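You operate a simulated robot arm through the tools that you are given. There is no shell and no other tool. Be economical: measure what you need, move in short steps, check, and stop when the job is done.

The job below is to be done with a simulated robot arm. You get a single attempt, and the scene is never put back.

TASK
Give the orange jar two measures of clay and mix till light gold.
Fine: measure knob back to its red mark; mix at the viewer and leave the jar there, mixer off.

It is judged by the outcome, as a careful person would: the job done as asked, and still so three seconds after it is handed in. It fails if anything else is knocked over, pushed out of place, dropped, spilled or broken.

THE ROBOT
A 5-joint arm with a two-finger parallel gripper, fixed in place. Base frame: the origin is at the foot of the arm, x ahead of it, y to its left, z up; the work surface is at about z = 0. Readings come in mm, degrees, newtons and seconds.
With the tool pointing down near the work surface it reaches from about 260 to 680 mm from the base axis. Its first joint turns from -66.0 to 66.0 degrees. The tool tilts only in the upright plane through the base axis and itself; it spins freely about its own axis. Payload 2.9 kg.
The TCP is the grasp point between the finger pads, 30 mm short of the fingertips. In the tool frame z runs along the fingers and y along their closing line. The gripper opens to 110 mm. The fingers are 20 mm wide and 10 mm thick; the gripper's body (48 by 112 mm) begins 55 mm behind the TCP.
Orientation is that of the tool frame in the base frame, as a unit quaternion [x, y, z, w]. With the fingers straight down and closing along the base's y, the tool's x points along the base's -x, its y along +y and its z along -z.

THE INTERFACE
- The arm moves only by the tool nudge_tool. Its argument "increments" is a list of rows, each an object (a shift or turn left out is 0, a gripper value left out holds the last) with "offset": the shift along the base's x, y, z in units of 50 mm (1.0 is 50 mm), a list of three; "angular": the turn, a rotation vector about the base's x, y, z in units of 4 degrees (1.0 is 4 degrees), a list of three; "fingers": the gripper command, from -1 (shut) to 1 (fully open), values between in proportion. In form: [{"offset": [x, y, z], "angular": [rx, ry, rz], "fingers": fingers}, ...]. A call has 1 to 10 rows; each row shifts and turns the commanded pose from where the row before left it. A call with a number of a shift or a turn outside -1 to 1 is refused whole. Each row takes 0.2 s and may step no farther than 50 mm and 8.6 degrees from the row before; otherwise, or with a gripper value out of range, the whole call is refused. Where a pose cannot be reached the arm comes as near as it can. A force on the tool above 60 N (or 10 N above the force at the start of the call, whichever is more), or a blocked arm, ends the call early, and 0.2 s more pass. The fingers move at their own pace (about 108 mm/s each) and stop on an object; they squeeze with about 23 N. The grip force told is the motor's: it shows also when the fingers shut on nothing. Time passes only in rows, and 0.2 s behind the last, so rows that do not move let the fingers close. The reply holds the time, the measured pose of the TCP, the force on the tool along the base axes, the opening and the grip force, in the units named above and with some noise, with the torque about the TCP (base axes, N m) and any sound that the robot's microphone picked up, and new pictures: "show" is both (left out), scene, wrist or none.
- Cameras (640 x 400 px; columns grow to the right, rows downward): "scene" is fixed at [24.6, -440.2, 614]; the picture's right is [0.87, -0.49, 0.00], its down [-0.24, -0.44, -0.87] and it looks along [0.42, 0.76, -0.50] (base axes); focal length 305 px, centre (320, 200). "wrist" rides on the gripper at [72, 17, -103] in the tool frame; the picture's right is [-0.23, 0.97, 0.00], its down [-0.76, -0.18, -0.62] and it looks along [-0.61, -0.14, 0.78] (tool axes); focal length 222 px, centre (320, 200). There is no depth. A picture from a camera that has moved, and an enlarged one, comes with that camera's place and axes in the base frame and with its lens.
- zoom(camera, box): a new picture of the part [left, top, right, bottom] of that camera's present view, enlarged. The clock stands still meanwhile.
- finish_job(): hands the job in; it is judged then, once.

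Go step by step. Nothing tells you positions but the pictures and the camera data: compare them with the known pose of the tool, close in by small moves and look again before you grip or let go. The budget is 120 turns and 200 pictures, counting those below and the enlarged ones. Unless the task says otherwise, let go and move clear before handing in, and close with one line.

The tools are called after "Request:" by a JSON object that holds its "op" and its "data". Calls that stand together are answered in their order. nudge_tool: Moves the arm, as the interface text tells. Its arguments: {"type":"object","properties":{"increments":{"type":"array"},"show":{"type":"string","enum":["both","scene","wrist","none"]}},"required":["increments"]} The other tools are called the same way: zoom (camera, box) takes an enlarged picture of a part of a camera's view; finish_job () hands the job in.

At the start:

```text
t: 0.0
tool_pos: [340.1, 185.2, 429.1]
orientation: [0.0, 1.0, 0.0, 0.0]
wrist_force: [0.0, -0.5, 0.4]
torque: [-0.01, 0.0, 0.0]
finger_gap: 110.2
grasp_force: 0.1
```

scene: 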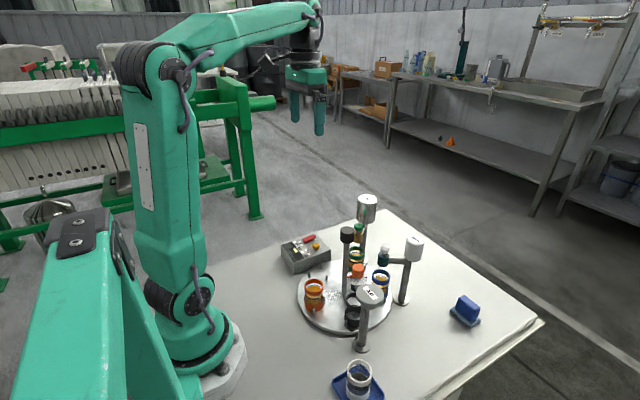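
wrist: 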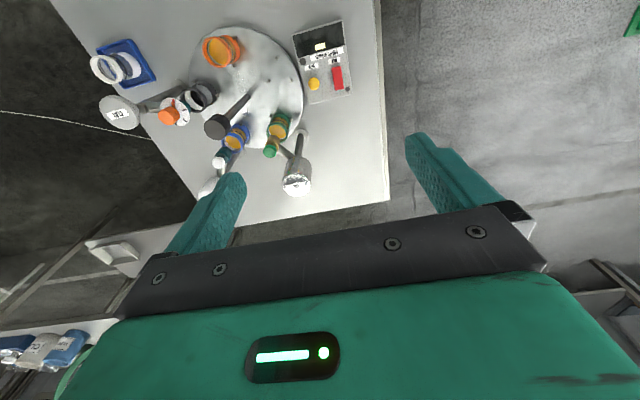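

I see a turntable with coloured jars, dispensers on posts around it, and a control box. I'll zoom in to read the details before moving.

Request:
{"op": "zoom", "data": {"camera": "scene", "box": [270, 180, 450, 292]}}

Request:
{"op": "zoom", "data": {"camera": "scene", "box": [290, 260, 500, 400]}}

Request:
{"op": "zoom", "data": {"camera": "wrist", "box": [80, 10, 240, 110]}}

Request:
{"op": "zoom", "data": {"camera": "wrist", "box": [190, 10, 370, 210]}}

```text
3.56 times, centred on (360, 236) of scene
camera zoom: at [24.6, -440.2, 614.0], right [0.87, -0.49, 0.0], down [-0.24, -0.44, -0.87], along [0.42, 0.76, -0.5], focal length 1084 px, centre (178, 72)
```

zoom: 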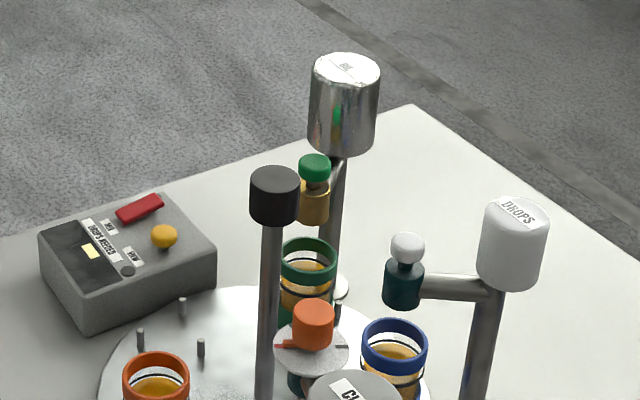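

```text
2.86 times, centred on (395, 330) of scene
camera zoom: at [24.6, -440.2, 614.0], right [0.87, -0.49, 0.0], down [-0.24, -0.44, -0.87], along [0.42, 0.76, -0.5], focal length 871 px, centre (106, -171)
```

zoom: 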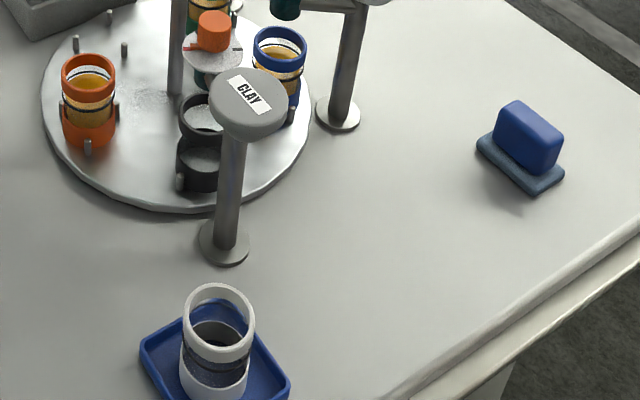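

```text
4.00 times, centred on (160, 60) of wrist
camera zoom: at [267.3, 203.4, 532.8], right [0.23, 0.97, 0.0], down [0.76, -0.18, 0.62], along [0.61, -0.14, -0.78], focal length 888 px, centre (960, 760)
```

zoom: 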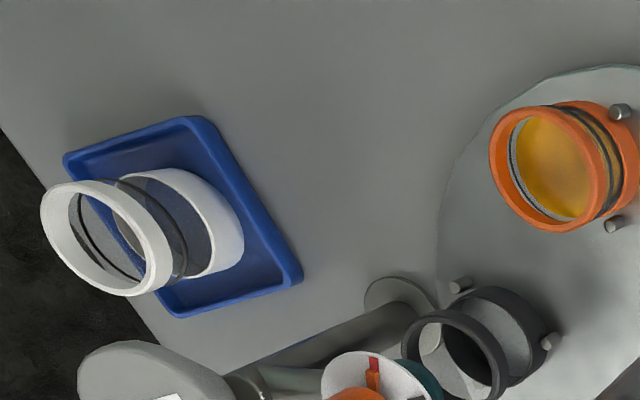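

```text
2.00 times, centred on (280, 110) of wrist
camera zoom: at [267.3, 203.4, 532.8], right [0.23, 0.97, 0.0], down [0.76, -0.18, 0.62], along [0.61, -0.14, -0.78], focal length 444 px, centre (400, 380)
```

zoom: 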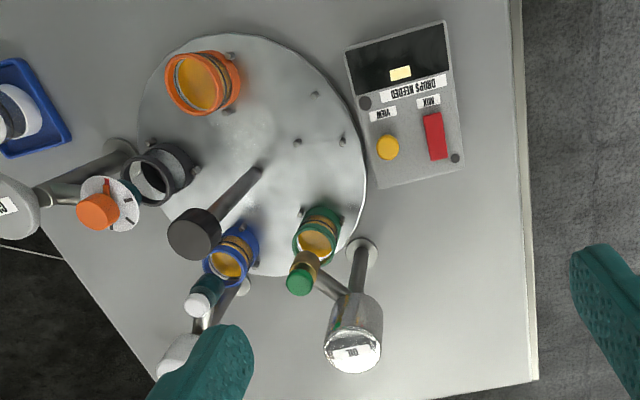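

The orange jar sits on a turntable with pegged slots. The clay head has an orange knob on a dial, and the box has MIX, VIEW and a display. I'll move to a better vantage point.

Request:
{"op": "nudge_tool", "data": {"increments": [{"offset": [-0.4, -0.7, 0]}, {"offset": [-0.4, -0.9, 0]}, {"offset": [-0.2, -0.9, 0]}, {}]}}

```text
t: 1.0
tool_pos: [290.5, 59.7, 426.7]
orientation: [-0.001, 1.0, 0.0, 0.001]
wrist_force: [0.5, 1.2, 0.5]
torque: [0.03, -0.02, 0.0]
finger_gap: 110.0
grasp_force: 0.0
camera wrist: at [216.7, 78.1, 530.3], right [0.23, 0.97, 0.0], down [0.76, -0.18, 0.62], along [0.61, -0.14, -0.78], focal length 222 px, centre (320, 200)
```

scene: 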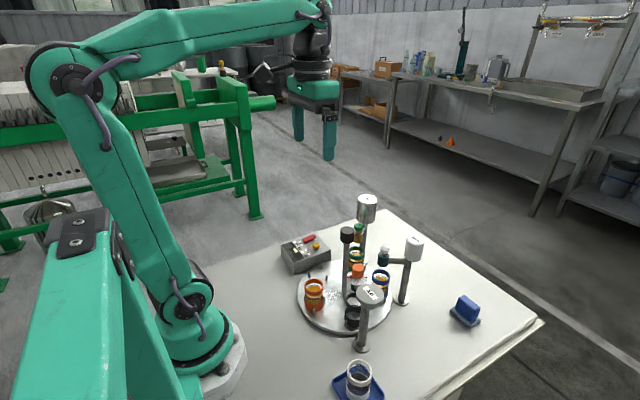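
wrist: 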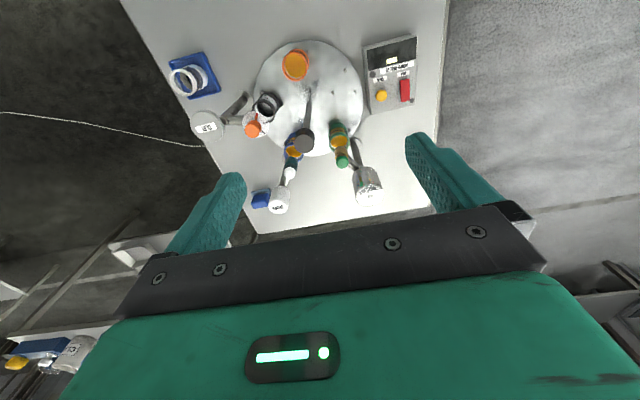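

Request:
{"op": "zoom", "data": {"camera": "wrist", "box": [160, 25, 440, 215]}}

Request:
{"op": "zoom", "data": {"camera": "wrist", "box": [230, 30, 350, 150]}}

Request:
{"op": "zoom", "data": {"camera": "scene", "box": [325, 250, 405, 340]}}

Request:
{"op": "zoom", "data": {"camera": "scene", "box": [275, 225, 345, 325]}}

```text
2.11 times, centred on (300, 120) of wrist
camera zoom: at [216.7, 78.1, 530.3], right [0.23, 0.97, 0.0], down [0.76, -0.18, 0.62], along [0.61, -0.14, -0.78], focal length 468 px, centre (362, 368)
```

zoom: 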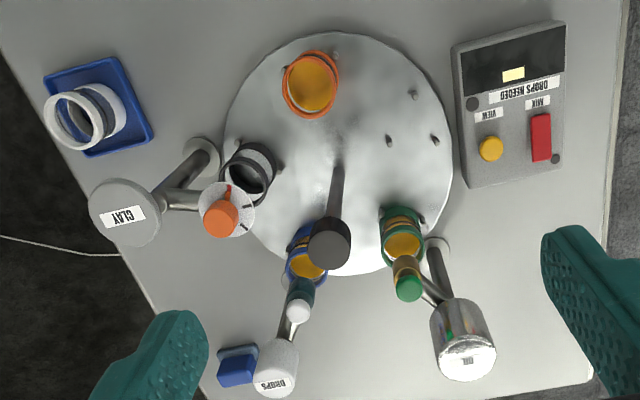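

```text
3.33 times, centred on (290, 90) of wrist
camera zoom: at [216.7, 78.1, 530.3], right [0.23, 0.97, 0.0], down [0.76, -0.18, 0.62], along [0.61, -0.14, -0.78], focal length 740 px, centre (420, 567)
```

zoom: 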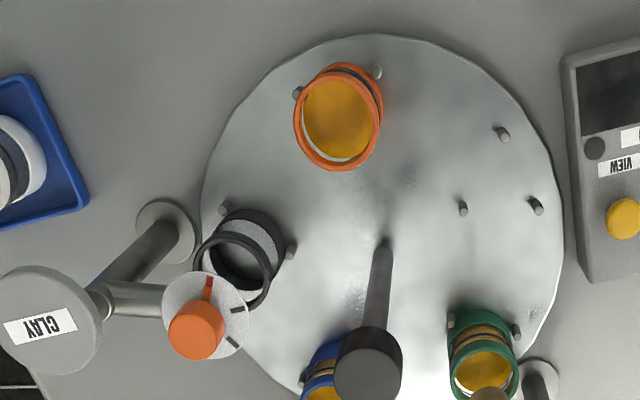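

```text
4.44 times, centred on (365, 295) of scene
camera zoom: at [24.6, -440.2, 614.0], right [0.87, -0.49, 0.0], down [-0.24, -0.44, -0.87], along [0.42, 0.76, -0.5], focal length 1355 px, centre (120, -222)
```

zoom: 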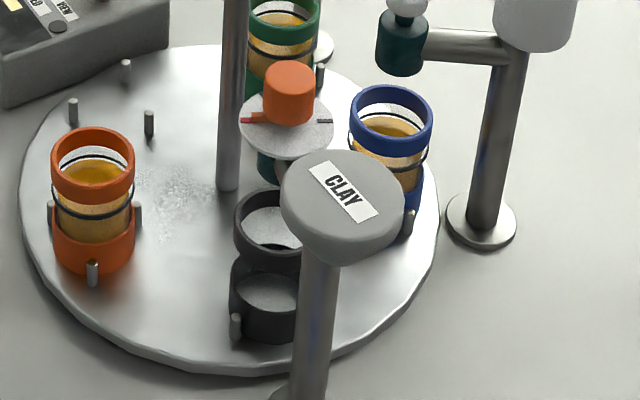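

```text
4.00 times, centred on (310, 275) of scene
camera zoom: at [24.6, -440.2, 614.0], right [0.87, -0.49, 0.0], down [-0.24, -0.44, -0.87], along [0.42, 0.76, -0.5], focal length 1219 px, centre (360, -100)
```

zoom: 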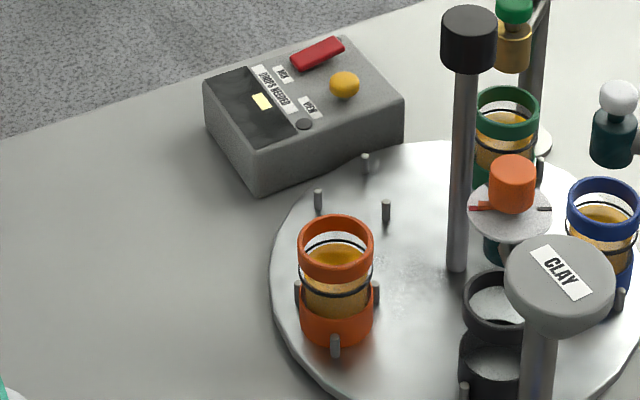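

The table turns about its centre post near (350, 25), and I expect the black knob (top about z 210) to turn it. The slots are 72° apart: orange about 176°, the clay station about 248°, the viewer about 104°. I'll come down above the hub knob and check alignment.

Request:
{"op": "nudge_tool", "data": {"increments": [{"offset": [0.6, -0.35, 0], "fingers": 0.1}, {"offset": [0.6, -0.35, -0.5]}, {"offset": [0, 0, -1]}, {"offset": [0, 0, -1]}, {}]}}

```text
t: 2.2
tool_pos: [350.3, 24.6, 303.2]
orientation: [0.0, 1.0, 0.001, 0.0]
wrist_force: [0.5, -0.5, 0.3]
torque: [0.05, 0.04, 0.03]
finger_gap: 60.7
grasp_force: 0.1
camera wrist: at [276.2, 43.1, 407.3], right [0.23, 0.97, 0.0], down [0.76, -0.18, 0.62], along [0.61, -0.14, -0.78], focal length 222 px, centre (320, 200)
```

scene: 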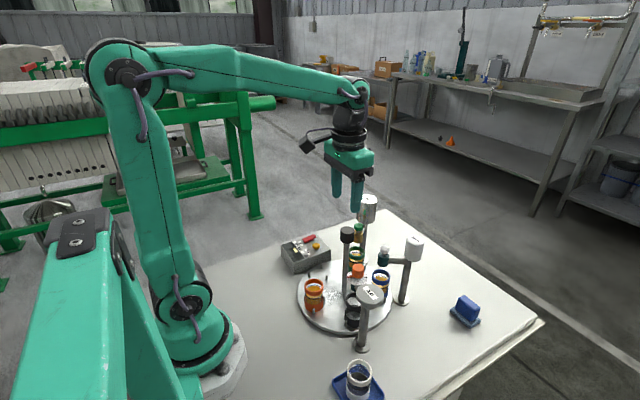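
wrist: 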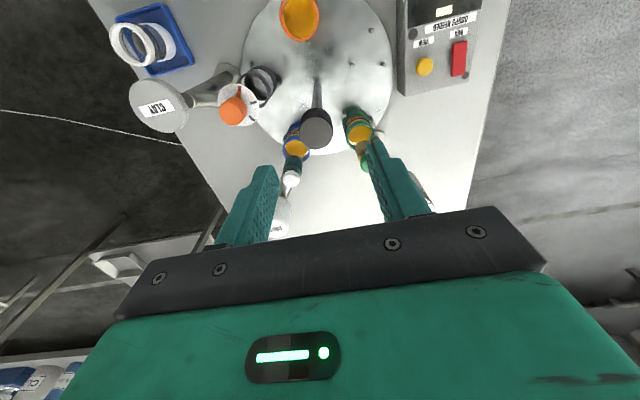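

Request:
{"op": "zoom", "data": {"camera": "wrist", "box": [190, 60, 290, 140]}}

Request:
{"op": "zoom", "data": {"camera": "wrist", "box": [380, 0, 500, 100]}}

Request:
{"op": "nudge_tool", "data": {"increments": [{"offset": [0, 0, -1]}, {"offset": [0, 0, -0.7]}, {"offset": [0, 0, -0.4]}, {}]}}

```text
5.00 times, centred on (240, 100) of wrist
camera zoom: at [276.2, 43.1, 407.3], right [0.23, 0.97, 0.0], down [0.76, -0.18, 0.62], along [0.61, -0.14, -0.78], focal length 1111 px, centre (720, 700)
```

zoom: 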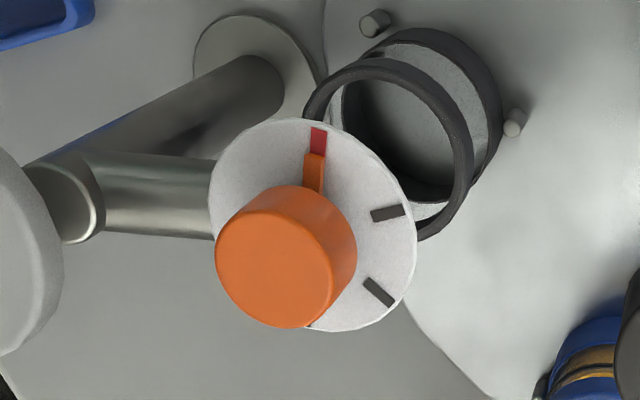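

```text
4.00 times, centred on (440, 50) of wrist
camera zoom: at [276.2, 43.1, 407.3], right [0.23, 0.97, 0.0], down [0.76, -0.18, 0.62], along [0.61, -0.14, -0.78], focal length 888 px, centre (-160, 800)
```

zoom: 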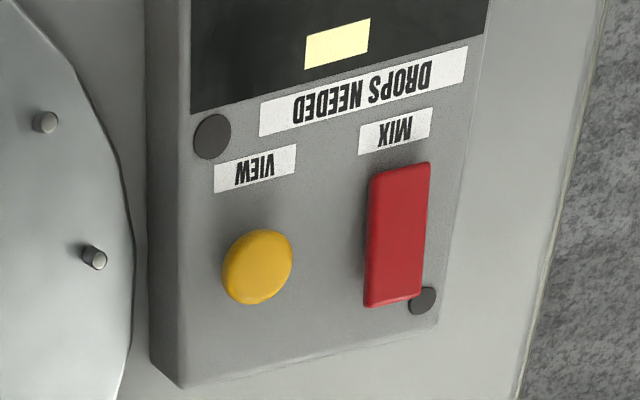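

```text
t: 3.2
tool_pos: [349.9, 25.9, 198.6]
orientation: [0.0, 1.0, 0.0, -0.001]
wrist_force: [1.1, -0.8, 0.3]
torque: [0.03, -0.01, -0.01]
finger_gap: 60.5
grasp_force: 0.1
camera wrist: at [276.0, 43.0, 301.9], right [0.23, 0.97, 0.0], down [0.76, -0.18, 0.62], along [0.61, -0.14, -0.78], focal length 222 px, centre (320, 200)
```

scene: 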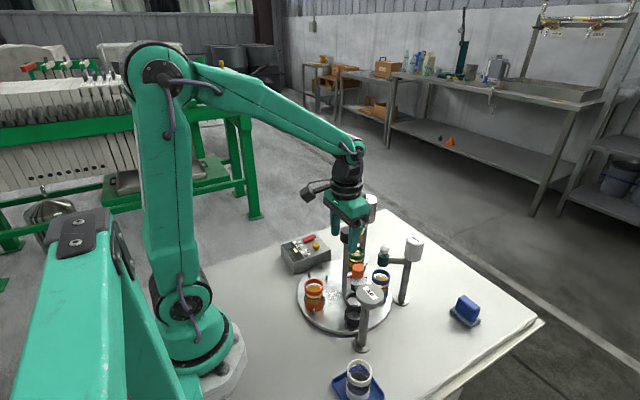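
wrist: 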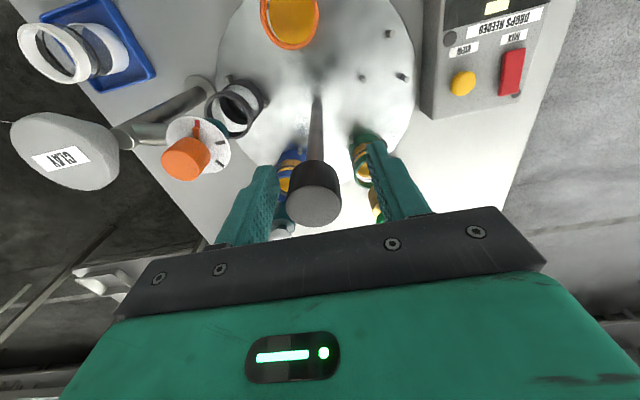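

The clay dial has a red mark (the pointer is there now) and two black marks, probably for one and two measures. I'll grip the hub knob and turn it a little counter-clockwise to test.

Request:
{"op": "nudge_tool", "data": {"increments": [{"fingers": -1}, {}, {}, {"angular": [0, 0, 1]}, {"angular": [0, 0, 1]}, {"angular": [0, 0, 1]}, {}]}}

```text
t: 4.8
tool_pos: [351.1, 23.0, 198.6]
orientation: [-0.103, 0.995, 0.001, 0.0]
wrist_force: [10.2, -45.7, -18.3]
torque: [0.42, -0.18, -0.08]
finger_gap: 39.7
grasp_force: 22.9
camera wrist: at [275.6, 25.8, 301.9], right [0.02, 1.0, 0.0], down [0.78, -0.02, 0.62], along [0.62, -0.01, -0.78], focal length 222 px, centre (320, 200)
```

scene: 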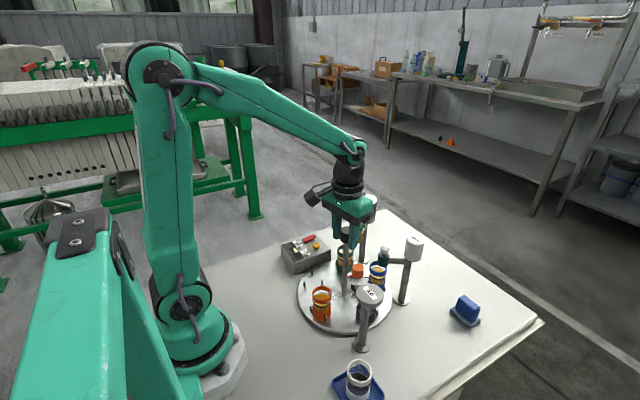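
wrist: 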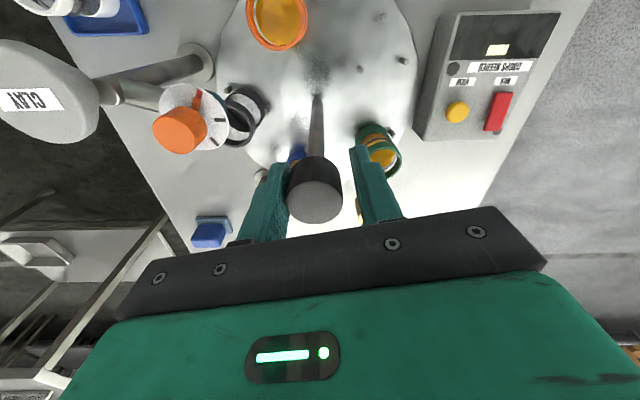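

The hub turns the table. I'll ease the side load by shifting 2.5 mm in −y and continue to 52°.

Request:
{"op": "nudge_tool", "data": {"increments": [{"offset": [0.02, -0.05, 0]}, {"angular": [0, 0, 1]}, {"angular": [0, 0, 1]}, {"angular": [0, 0, 1]}, {"angular": [0, 0, 1]}, {"angular": [0, 0, 1]}, {"angular": [0, 0, 1]}, {"angular": [0, 0, 1]}, {"angular": [0, 0, 1]}, {"angular": [0, 0, 1]}]}}

```text
t: 7.0
tool_pos: [355.8, 22.8, 199.8]
orientation: [-0.407, 0.913, -0.002, 0.006]
wrist_force: [37.5, -27.3, -8.2]
torque: [0.24, 0.2, 0.05]
finger_gap: 35.2
grasp_force: 22.9
camera wrist: at [291.7, -18.9, 302.6], right [-0.57, 0.82, -0.01], down [0.63, 0.45, 0.63], along [0.52, 0.36, -0.78], focal length 222 px, centre (320, 200)
```

scene: 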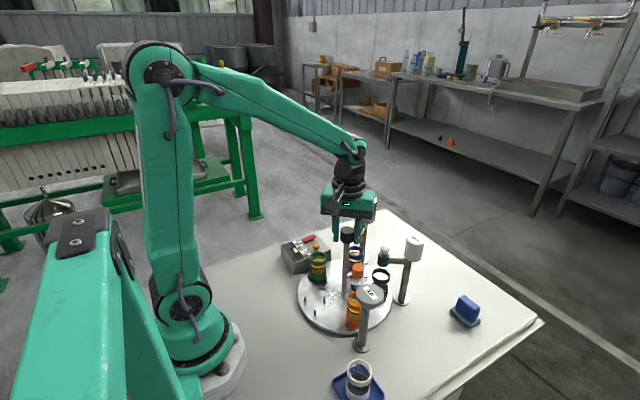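
wrist: 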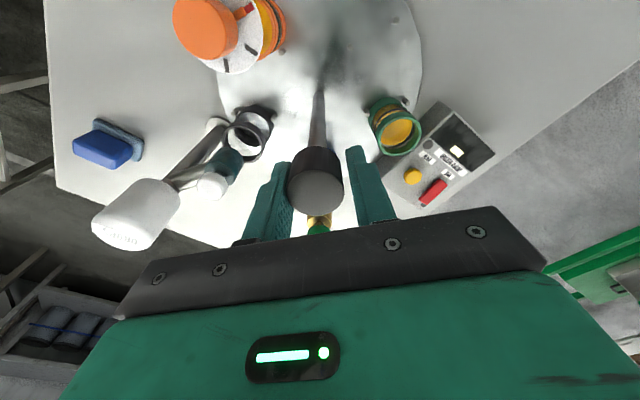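

Request:
{"op": "zoom", "data": {"camera": "scene", "box": [285, 230, 415, 350]}}

Request:
{"op": "zoom", "data": {"camera": "wrist", "box": [160, 0, 480, 240]}}

```text
3.33 times, centred on (350, 290) of scene
camera zoom: at [24.7, -440.2, 613.9], right [0.87, -0.49, 0.0], down [-0.24, -0.44, -0.87], along [0.42, 0.76, -0.5], focal length 1016 px, centre (220, -100)
```

zoom: 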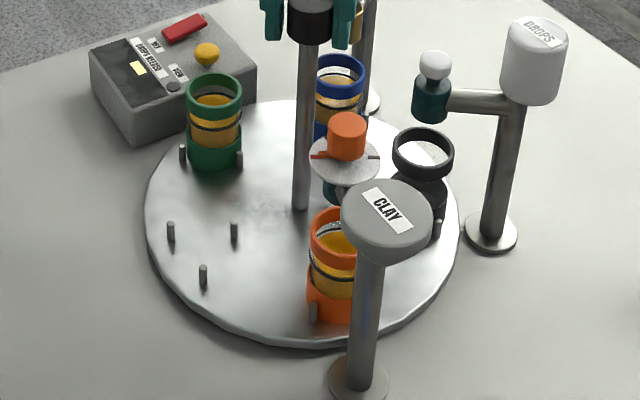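

```text
1.67 times, centred on (320, 120) of wrist
camera zoom: at [291.7, -18.9, 302.6], right [-0.57, 0.82, -0.01], down [0.63, 0.45, 0.63], along [0.52, 0.36, -0.78], focal length 370 px, centre (320, 333)
```

zoom: 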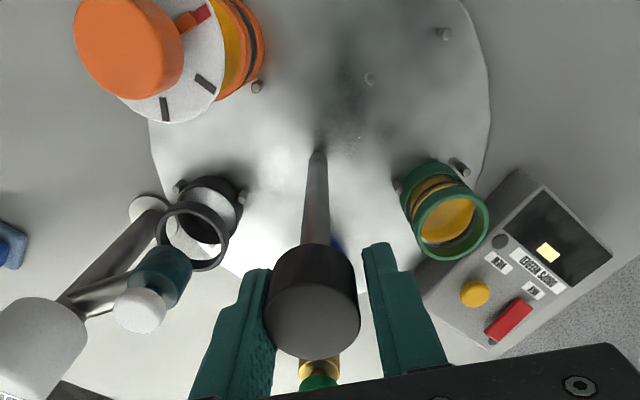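

By the pegs, the table has already moved a full station: the empty slot went from about 104° to 176°, so orange should be under the clay. I'll let go of the knob, rise, and check.

Request:
{"op": "nudge_tool", "data": {"increments": [{"fingers": 0.1}, {}, {"offset": [0, 0, 0.8]}, {"offset": [0, 0, 1]}, {}]}}

Request:
{"op": "zoom", "data": {"camera": "scene", "box": [285, 230, 415, 350]}}

Request:
{"op": "zoom", "data": {"camera": "wrist", "box": [160, 0, 480, 240]}}

```text
t: 8.2
tool_pos: [350.7, 21.9, 289.2]
orientation: [-0.407, 0.913, -0.001, 0.0]
wrist_force: [0.4, 0.2, -0.3]
torque: [0.01, 0.04, -0.01]
finger_gap: 60.5
grasp_force: 0.0
camera wrist: at [289.6, -19.2, 392.4], right [-0.57, 0.82, 0.0], down [0.64, 0.45, 0.62], along [0.51, 0.36, -0.78], focal length 222 px, centre (320, 200)
```

scene: 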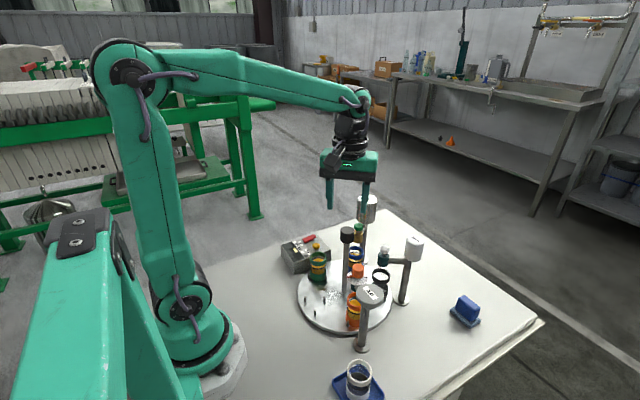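
wrist: 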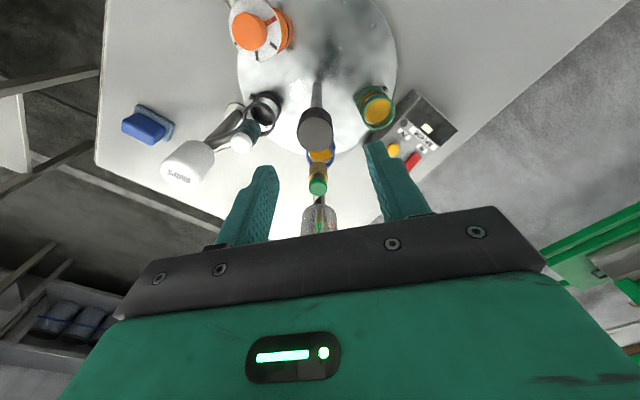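

```text
3.33 times, centred on (350, 290) of scene
camera zoom: at [24.6, -440.2, 614.0], right [0.87, -0.49, 0.0], down [-0.24, -0.44, -0.87], along [0.42, 0.76, -0.5], focal length 1016 px, centre (220, -100)
```

zoom: 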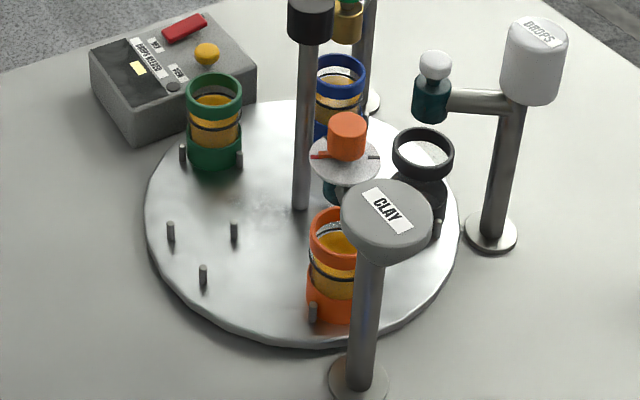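

```text
1.67 times, centred on (320, 120) of wrist
camera zoom: at [289.6, -19.2, 392.4], right [-0.57, 0.82, 0.0], down [0.64, 0.45, 0.62], along [0.51, 0.36, -0.78], focal length 370 px, centre (320, 333)
```

zoom: 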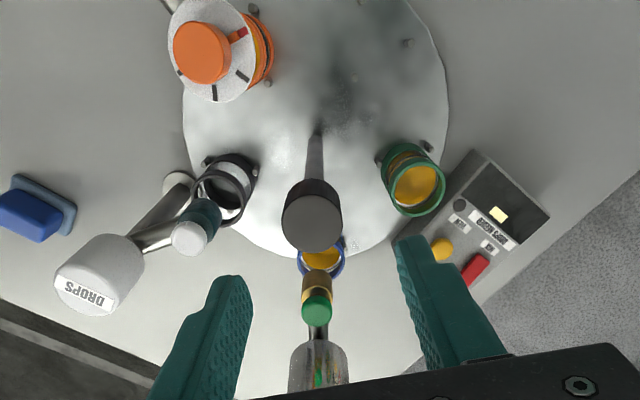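

Orange is at the clay station. The clay knob's axis is near (325, -58), its top about z 177 and its dial about z 155. The red mark is at about 149°, with black marks at about 87° and 25°, so it turns clockwise about 60° per measure. I'll move above it with the fingers clear of the pointer.

Request:
{"op": "nudge_tool", "data": {"increments": [{"angular": [0, 0, -1], "offset": [-0.1, -0.2, 0], "fingers": -0.2}, {"angular": [0, 0, -1], "offset": [-0.1, -0.35, 0]}, {"angular": [0, 0, -1], "offset": [-0.1, -0.35, 0]}, {"angular": [0, 0, -1], "offset": [-0.1, -0.35, 0]}, {"angular": [0, 0, -1], "offset": [-0.11, -0.35, 0]}, {"angular": [0, 0, -1]}, {"angular": [0, 0, -1]}, {"angular": [0, 0, -1]}, {"angular": [0, 0, -1]}, {"angular": [0, 0, -1]}], "show": "none"}}

Request:
{"op": "nudge_tool", "data": {"increments": [{"angular": [0, 0, -1]}, {"angular": [0, 0, -1], "offset": [0, 0, -0.3]}, {"angular": [0, 0, -1], "offset": [0, 0, -0.4]}, {"angular": [0, 0, -1], "offset": [0, 0, -0.4]}, {}]}}

Request:
{"op": "zoom", "data": {"camera": "wrist", "box": [220, 60, 420, 240]}}

Request:
{"op": "zoom", "data": {"camera": "scene", "box": [315, 200, 415, 300]}}

```text
t: 10.4
tool_pos: [326.8, -56.8, 290.5]
orientation: [-0.069, 0.998, 0.0, -0.001]
wrist_force: [0.4, -0.8, 0.0]
torque: [0.03, 0.01, -0.02]
finger_gap: 44.2
grasp_force: 0.2
```

```text
t: 11.6
tool_pos: [325.1, -57.6, 233.8]
orientation: [0.07, 0.998, 0.001, 0.0]
wrist_force: [-0.8, 0.9, 0.0]
torque: [0.0, 0.02, 0.04]
finger_gap: 43.9
grasp_force: 0.0
camera wrist: at [255.7, -29.2, 336.5], right [0.36, 0.93, 0.0], down [0.73, -0.28, 0.62], along [0.58, -0.23, -0.78], focal length 222 px, centre (320, 200)
```

scene: 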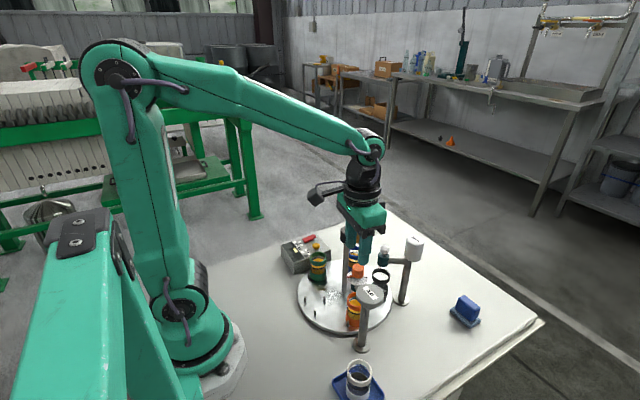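
wrist: 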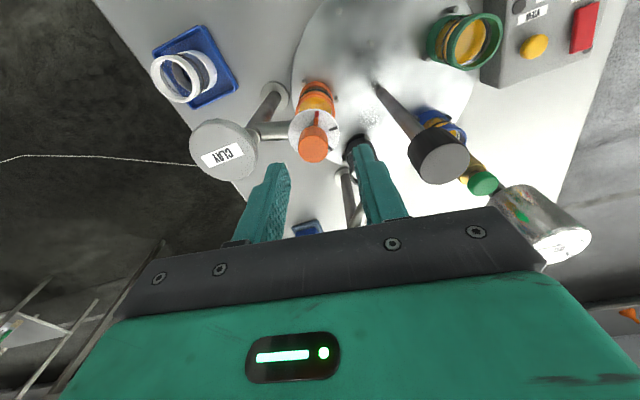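

```text
2.22 times, centred on (320, 150) of wrist
camera zoom: at [255.7, -29.2, 336.5], right [0.36, 0.93, 0.0], down [0.73, -0.28, 0.62], along [0.58, -0.23, -0.78], focal length 494 px, centre (320, 311)
```

zoom: 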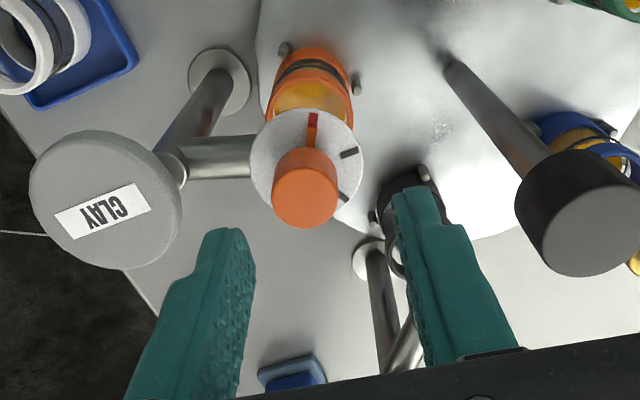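

```text
4.00 times, centred on (365, 250) of scene
camera zoom: at [24.6, -440.2, 614.0], right [0.87, -0.49, 0.0], down [-0.24, -0.44, -0.87], along [0.42, 0.76, -0.5], focal length 1219 px, centre (140, 0)
```

zoom: 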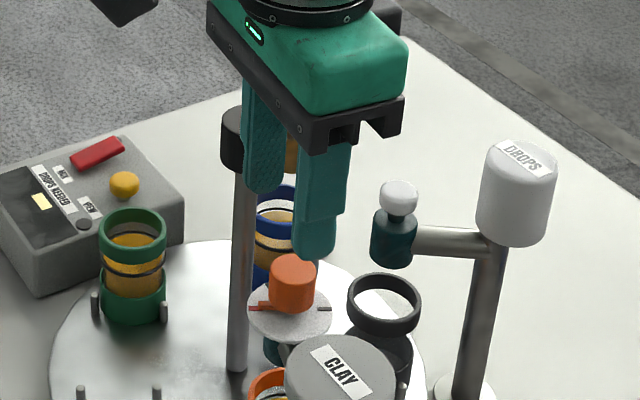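

Request:
{"op": "nudge_tool", "data": {"increments": [{"offset": [0, -0.06, -0.3]}, {"offset": [0, 0, -0.3]}, {}]}}

Request:
{"op": "zoom", "data": {"camera": "wrist", "box": [220, 100, 420, 260]}}

Request:
{"op": "zoom", "data": {"camera": "scene", "box": [325, 220, 405, 300]}}

```text
t: 12.4
tool_pos: [326.0, -59.8, 204.2]
orientation: [0.069, 0.998, 0.0, 0.0]
wrist_force: [0.1, 0.6, -0.4]
torque: [-0.01, -0.01, 0.0]
finger_gap: 43.9
grasp_force: 0.0
camera wrist: at [256.2, -32.2, 307.0], right [0.36, 0.93, 0.0], down [0.73, -0.28, 0.62], along [0.58, -0.22, -0.78], focal length 222 px, centre (320, 200)
```

scene: 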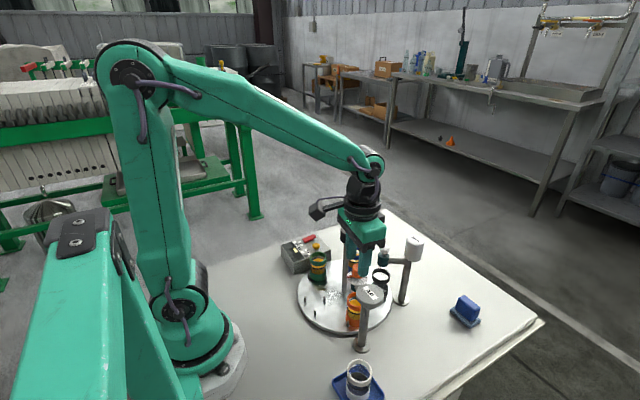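
wrist: 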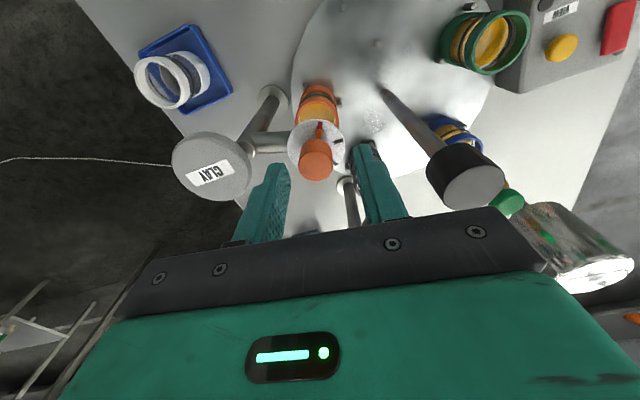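

```text
2.50 times, centred on (320, 180) of wrist
camera zoom: at [256.2, -32.2, 307.0], right [0.36, 0.93, 0.0], down [0.73, -0.28, 0.62], along [0.58, -0.22, -0.78], focal length 555 px, centre (320, 250)
```

zoom: 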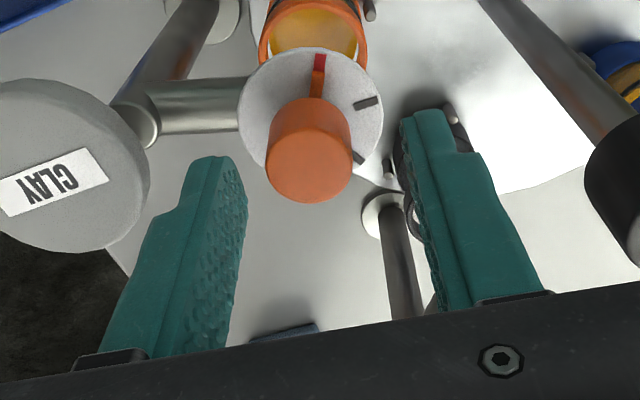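

```text
5.00 times, centred on (365, 260) of scene
camera zoom: at [24.6, -440.2, 614.0], right [0.87, -0.49, 0.0], down [-0.24, -0.44, -0.87], along [0.42, 0.76, -0.5], focal length 1524 px, centre (95, -100)
```

zoom: 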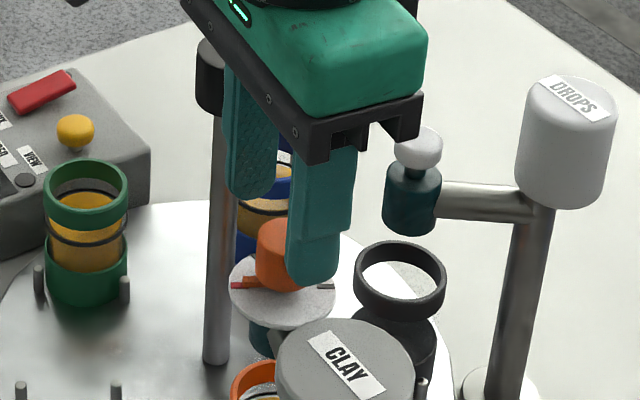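

Request:
{"op": "nudge_tool", "data": {"increments": [{"offset": [-0.02, -0.02, -0.24]}, {}, {"fingers": -1}, {}, {}]}}

Request:
{"op": "zoom", "data": {"camera": "wrist", "box": [220, 100, 420, 260]}}

Request:
{"op": "zoom", "data": {"camera": "scene", "box": [325, 240, 405, 340]}}

```text
t: 13.5
tool_pos: [325.9, -63.6, 191.6]
orientation: [0.072, 0.997, 0.0, 0.0]
wrist_force: [-0.6, -7.5, -0.8]
torque: [0.15, 0.13, -0.08]
finger_gap: 23.4
grasp_force: 45.1
stopped in row 5: the force on the tool passed its limit at 62 N (the readings are from after the stop); the commanded pose is now the measured one
camera wrist: at [255.5, -35.1, 295.1], right [0.37, 0.93, 0.0], down [0.73, -0.29, 0.62], along [0.58, -0.23, -0.78], focal length 222 px, centre (320, 200)
```

scene: 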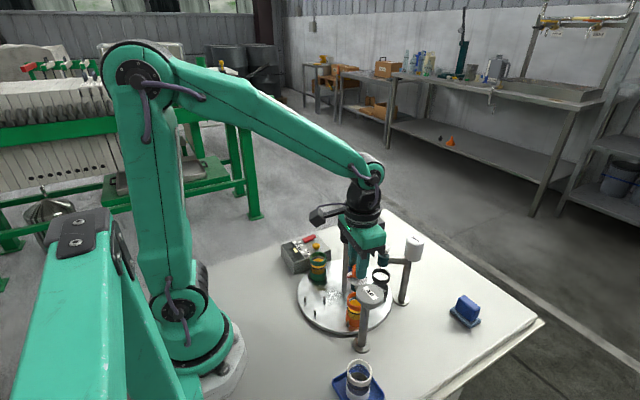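
wrist: 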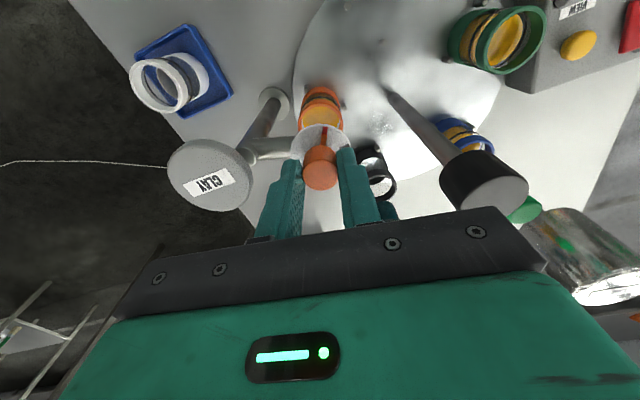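

```text
2.50 times, centred on (320, 180) of wrist
camera zoom: at [255.5, -35.1, 295.1], right [0.37, 0.93, 0.0], down [0.73, -0.29, 0.62], along [0.58, -0.23, -0.78], focal length 555 px, centre (320, 250)
```

zoom: 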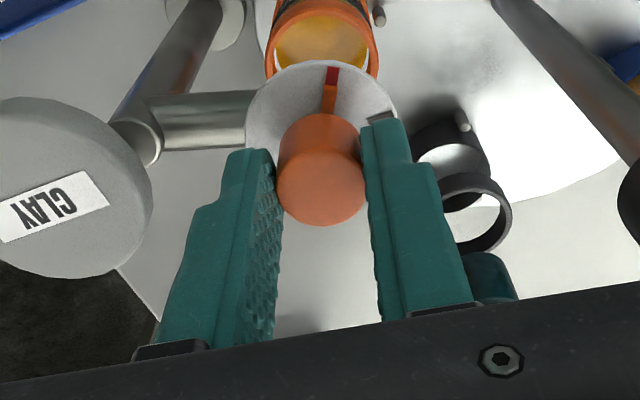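

```text
4.00 times, centred on (365, 290) of scene
camera zoom: at [24.7, -440.1, 614.0], right [0.87, -0.49, 0.0], down [-0.24, -0.44, -0.87], along [0.42, 0.76, -0.5], focal length 1219 px, centre (140, -160)
```

zoom: 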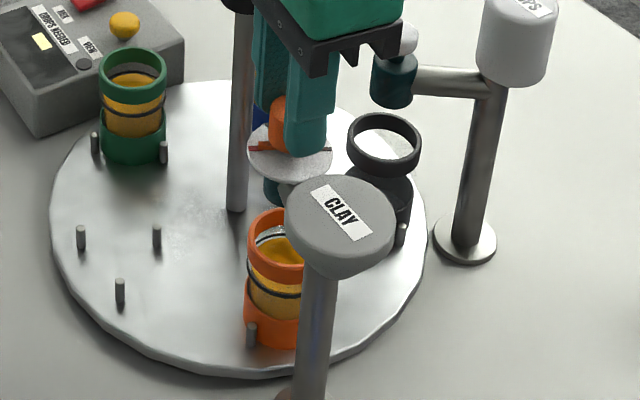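

The knob is gripped with little side load. I'll turn it clockwise towards the first black mark.

Request:
{"op": "nudge_tool", "data": {"increments": [{"angular": [0, 0, -1], "fingers": -1}, {"angular": [0, 0, -1]}, {"angular": [0, 0, -1]}, {"angular": [0, 0, -1]}, {"angular": [0, 0, -1]}, {}], "show": "wrist"}}

Request:
{"op": "zoom", "data": {"camera": "wrist", "box": [220, 100, 420, 260]}}

```text
t: 14.9
tool_pos: [326.2, -62.0, 193.2]
orientation: [0.245, 0.97, 0.0, -0.001]
wrist_force: [-5.6, 4.4, 7.8]
torque: [-0.18, 0.16, -0.03]
finger_gap: 23.5
grasp_force: 44.9
camera wrist: at [269.4, -12.3, 295.1], right [0.66, 0.75, 0.0], down [0.59, -0.52, 0.62], along [0.47, -0.41, -0.78], focal length 222 px, centre (320, 200)
```

wrist: 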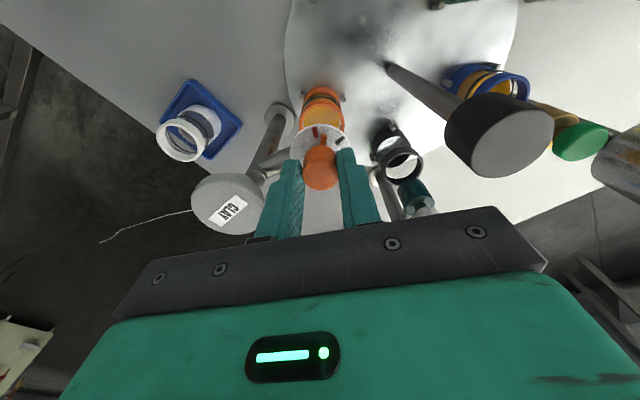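

```text
2.50 times, centred on (320, 180) of wrist
camera zoom: at [269.4, -12.3, 295.1], right [0.66, 0.75, 0.0], down [0.59, -0.52, 0.62], along [0.47, -0.41, -0.78], focal length 555 px, centre (320, 250)
```

zoom: 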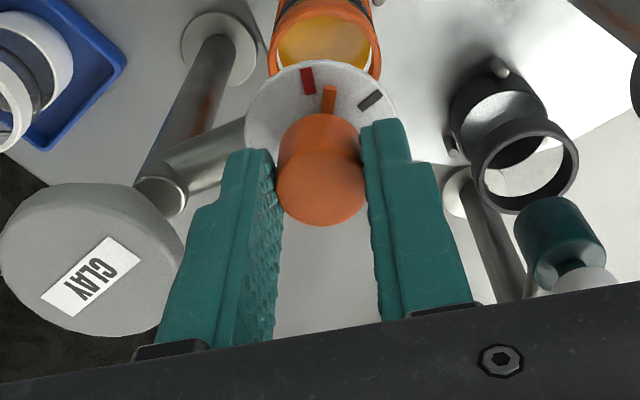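

The knob follows the wrist, so I'll go another 40° to the first mark.

Request:
{"op": "nudge_tool", "data": {"increments": [{"angular": [0, 0, -1]}, {"angular": [0, 0, -1]}, {"angular": [0, 0, -1]}, {"angular": [0, 0, -1]}, {"angular": [0, 0, -1]}, {"angular": [0, 0, -1]}, {"angular": [0, 0, -1]}, {"angular": [0, 0, -1]}, {"angular": [0, 0, -1]}, {}]}}

Request:
{"op": "zoom", "data": {"camera": "wrist", "box": [220, 60, 420, 220]}}

```text
t: 17.1
tool_pos: [327.5, -62.8, 191.3]
orientation: [0.532, 0.847, 0.001, 0.001]
wrist_force: [29.8, 50.5, -8.0]
torque: [0.82, -0.63, 0.16]
finger_gap: 23.1
grasp_force: 45.3
camera wrist: at [309.2, 11.6, 294.8], right [0.98, 0.22, 0.0], down [0.17, -0.76, 0.62], along [0.14, -0.61, -0.78], focal length 222 px, centre (320, 200)
```

scene: 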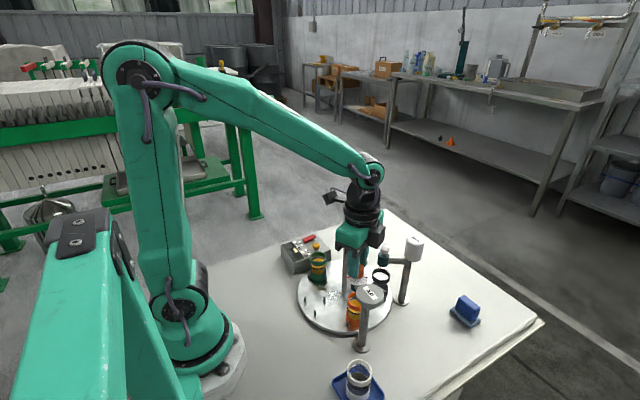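
wrist: 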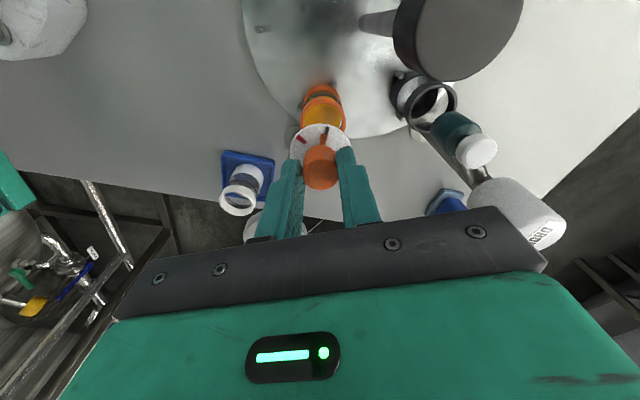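

```text
2.50 times, centred on (320, 140) of wrist
camera zoom: at [309.2, 11.6, 294.8], right [0.98, 0.22, 0.0], down [0.17, -0.76, 0.62], along [0.14, -0.61, -0.78], focal length 555 px, centre (320, 350)
```

zoom: 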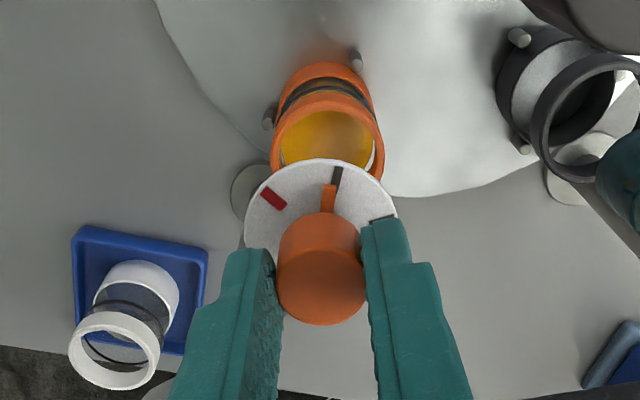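

The pointer is almost on the first mark. I'll ease the side load and turn the last few degrees.

Request:
{"op": "nudge_tool", "data": {"increments": [{"offset": [0.03, 0.05, 0]}, {"angular": [0, 0, -1]}, {}], "show": "wrist"}}

Request:
{"op": "zoom", "data": {"camera": "wrist", "box": [260, 70, 380, 180]}}

```text
t: 17.9
tool_pos: [328.6, -62.9, 192.1]
orientation: [0.564, 0.826, 0.001, 0.001]
wrist_force: [14.1, -12.1, -1.8]
torque: [-0.56, -0.11, -0.01]
finger_gap: 23.5
grasp_force: 45.1
camera wrist: at [315.4, 12.7, 294.9], right [0.99, 0.14, 0.0], down [0.11, -0.77, 0.62], along [0.09, -0.62, -0.78], focal length 222 px, centre (320, 200)
```

wrist: 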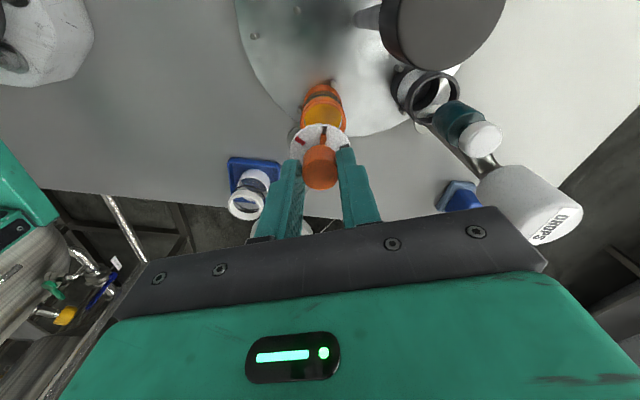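

```text
3.64 times, centred on (320, 125) of wrist
camera zoom: at [315.4, 12.7, 294.9], right [0.99, 0.14, 0.0], down [0.11, -0.77, 0.62], along [0.09, -0.62, -0.78], focal length 808 px, centre (320, 473)
```

zoom: 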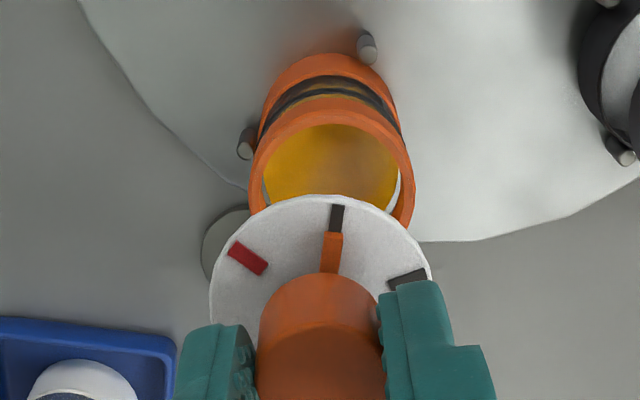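

The pointer is on the first mark. I'll wait briefly to see whether anything is dispensed.

Request:
{"op": "nudge_tool", "data": {"increments": [{}, {}, {}, {}], "show": "wrist"}}

Request:
{"op": "zoom", "data": {"camera": "scene", "box": [325, 260, 405, 340]}}

Request:
{"op": "zoom", "data": {"camera": "wrist", "box": [260, 70, 380, 180]}}

```text
t: 18.9
tool_pos: [325.9, -61.5, 191.9]
orientation: [0.562, 0.827, -0.001, 0.0]
wrist_force: [5.8, -23.5, 3.4]
torque: [-0.88, -0.33, -0.05]
finger_gap: 23.0
grasp_force: 45.1
camera wrist: at [314.9, 13.5, 295.0], right [0.99, 0.15, 0.0], down [0.11, -0.77, 0.62], along [0.09, -0.62, -0.78], focal length 222 px, centre (320, 200)
```

wrist: 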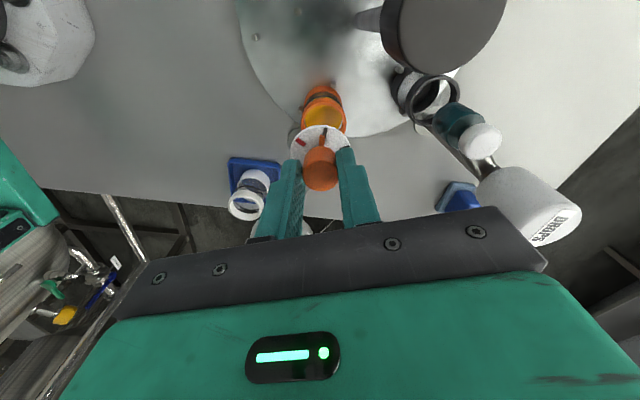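

```text
5.00 times, centred on (365, 300) of scene
camera zoom: at [24.6, -440.2, 614.0], right [0.87, -0.49, 0.0], down [-0.24, -0.44, -0.87], along [0.42, 0.76, -0.5], focal length 1524 px, centre (95, -300)
```

zoom: 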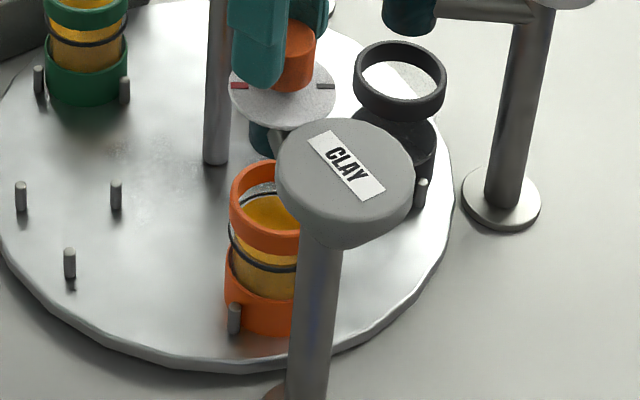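

```text
3.64 times, centred on (320, 125) of wrist
camera zoom: at [314.9, 13.5, 295.0], right [0.99, 0.15, 0.0], down [0.11, -0.77, 0.62], along [0.09, -0.62, -0.78], focal length 808 px, centre (320, 473)
```

zoom: 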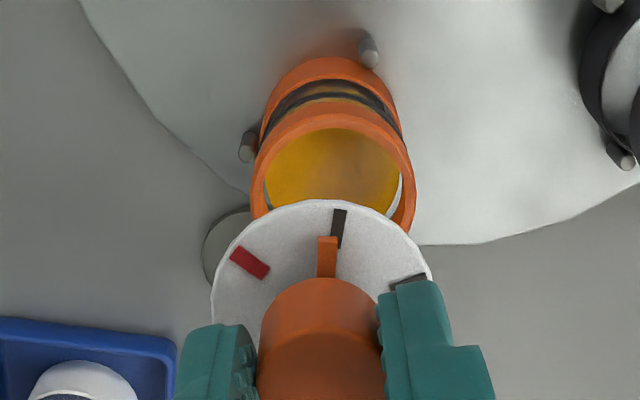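

No change is visible yet. I'll make sure the pointer is squarely on the first mark before returning.

Request:
{"op": "nudge_tool", "data": {"increments": [{"angular": [0, 0, -1], "offset": [-0.01, -0.03, 0]}, {"angular": [0, 0, -0.5]}, {}, {}], "show": "wrist"}}

Request:
{"op": "zoom", "data": {"camera": "wrist", "box": [260, 70, 380, 180]}}

```text
t: 19.9
tool_pos: [327.1, -61.3, 191.8]
orientation: [0.602, 0.798, -0.001, 0.0]
wrist_force: [17.8, 26.1, -0.7]
torque: [0.81, -0.3, 0.05]
finger_gap: 23.2
grasp_force: 45.4
camera wrist: at [322.7, 14.4, 295.0], right [1.0, 0.05, 0.0], down [0.04, -0.78, 0.62], along [0.03, -0.62, -0.78], focal length 222 px, centre (320, 200)
```

wrist: 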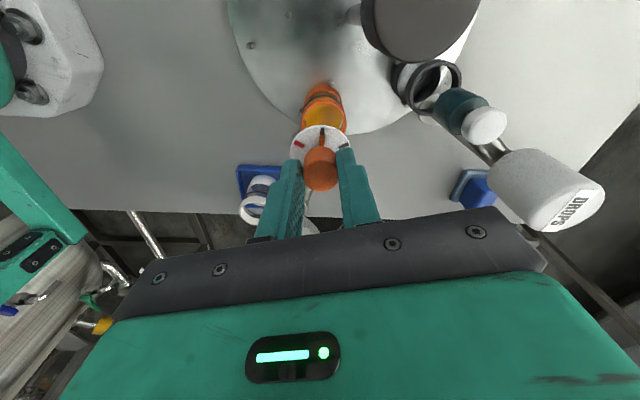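

```text
3.64 times, centred on (320, 125) of wrist
camera zoom: at [322.7, 14.4, 295.0], right [1.0, 0.05, 0.0], down [0.04, -0.78, 0.62], along [0.03, -0.62, -0.78], focal length 808 px, centre (320, 473)
```

zoom: 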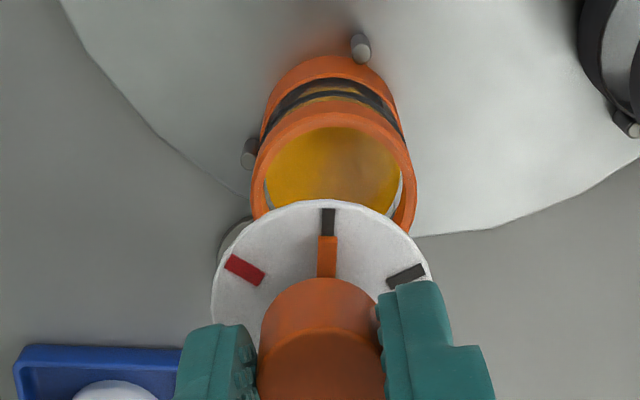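

The pointer is squarely on the first mark, so I'll return towards red.

Request:
{"op": "nudge_tool", "data": {"increments": [{"angular": [0, 0, 1]}, {"angular": [0, 0, 1]}, {"angular": [0, 0, 1]}, {"angular": [0, 0, 1]}, {"angular": [0, 0, 1]}, {"angular": [0, 0, 1]}, {"angular": [0, 0, 1]}, {"angular": [0, 0, 1]}, {"angular": [0, 0, 1]}], "show": "none"}}

Request:
{"op": "nudge_tool", "data": {"increments": [{"angular": [0, 0, 1]}, {"angular": [0, 0, 1]}, {"angular": [0, 0, 1]}, {"angular": [0, 0, 1]}, {"angular": [0, 0, 1]}, {"angular": [0, 0, 1]}, {}], "show": "wrist"}}

Request:
{"op": "zoom", "data": {"camera": "wrist", "box": [260, 70, 380, 180]}}

```text
t: 21.9
tool_pos: [326.0, -61.6, 191.9]
orientation: [0.328, 0.945, 0.0, -0.002]
wrist_force: [-9.4, 34.7, 12.8]
torque: [0.36, -0.54, 0.05]
finger_gap: 22.8
grasp_force: 45.0
```

```text
t: 23.5
tool_pos: [326.4, -62.4, 192.2]
orientation: [0.127, 0.992, 0.0, -0.001]
wrist_force: [-20.8, -26.6, 15.4]
torque: [-0.51, 1.07, -0.11]
finger_gap: 23.0
grasp_force: 45.2
camera wrist: at [258.9, -27.6, 295.2], right [0.46, 0.89, 0.0], down [0.69, -0.36, 0.62], along [0.55, -0.29, -0.78], focal length 222 px, centre (320, 200)
```

wrist: 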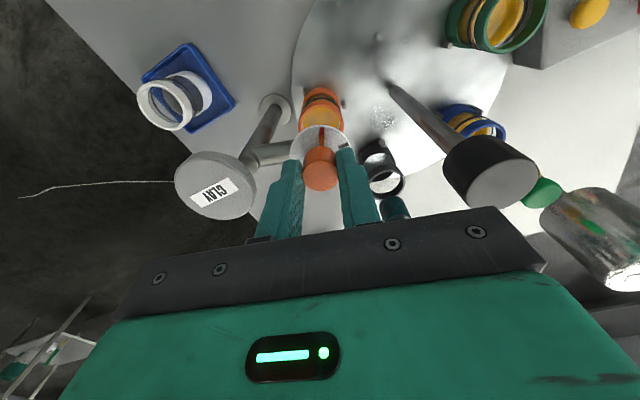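

```text
3.64 times, centred on (320, 125) of wrist
camera zoom: at [258.9, -27.6, 295.2], right [0.46, 0.89, 0.0], down [0.69, -0.36, 0.62], along [0.55, -0.29, -0.78], focal length 808 px, centre (320, 473)
```

zoom: 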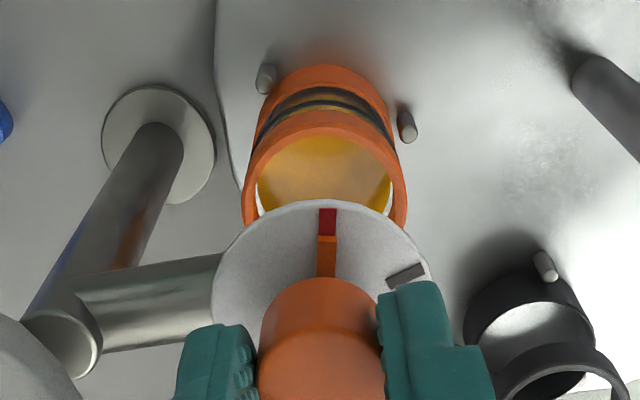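

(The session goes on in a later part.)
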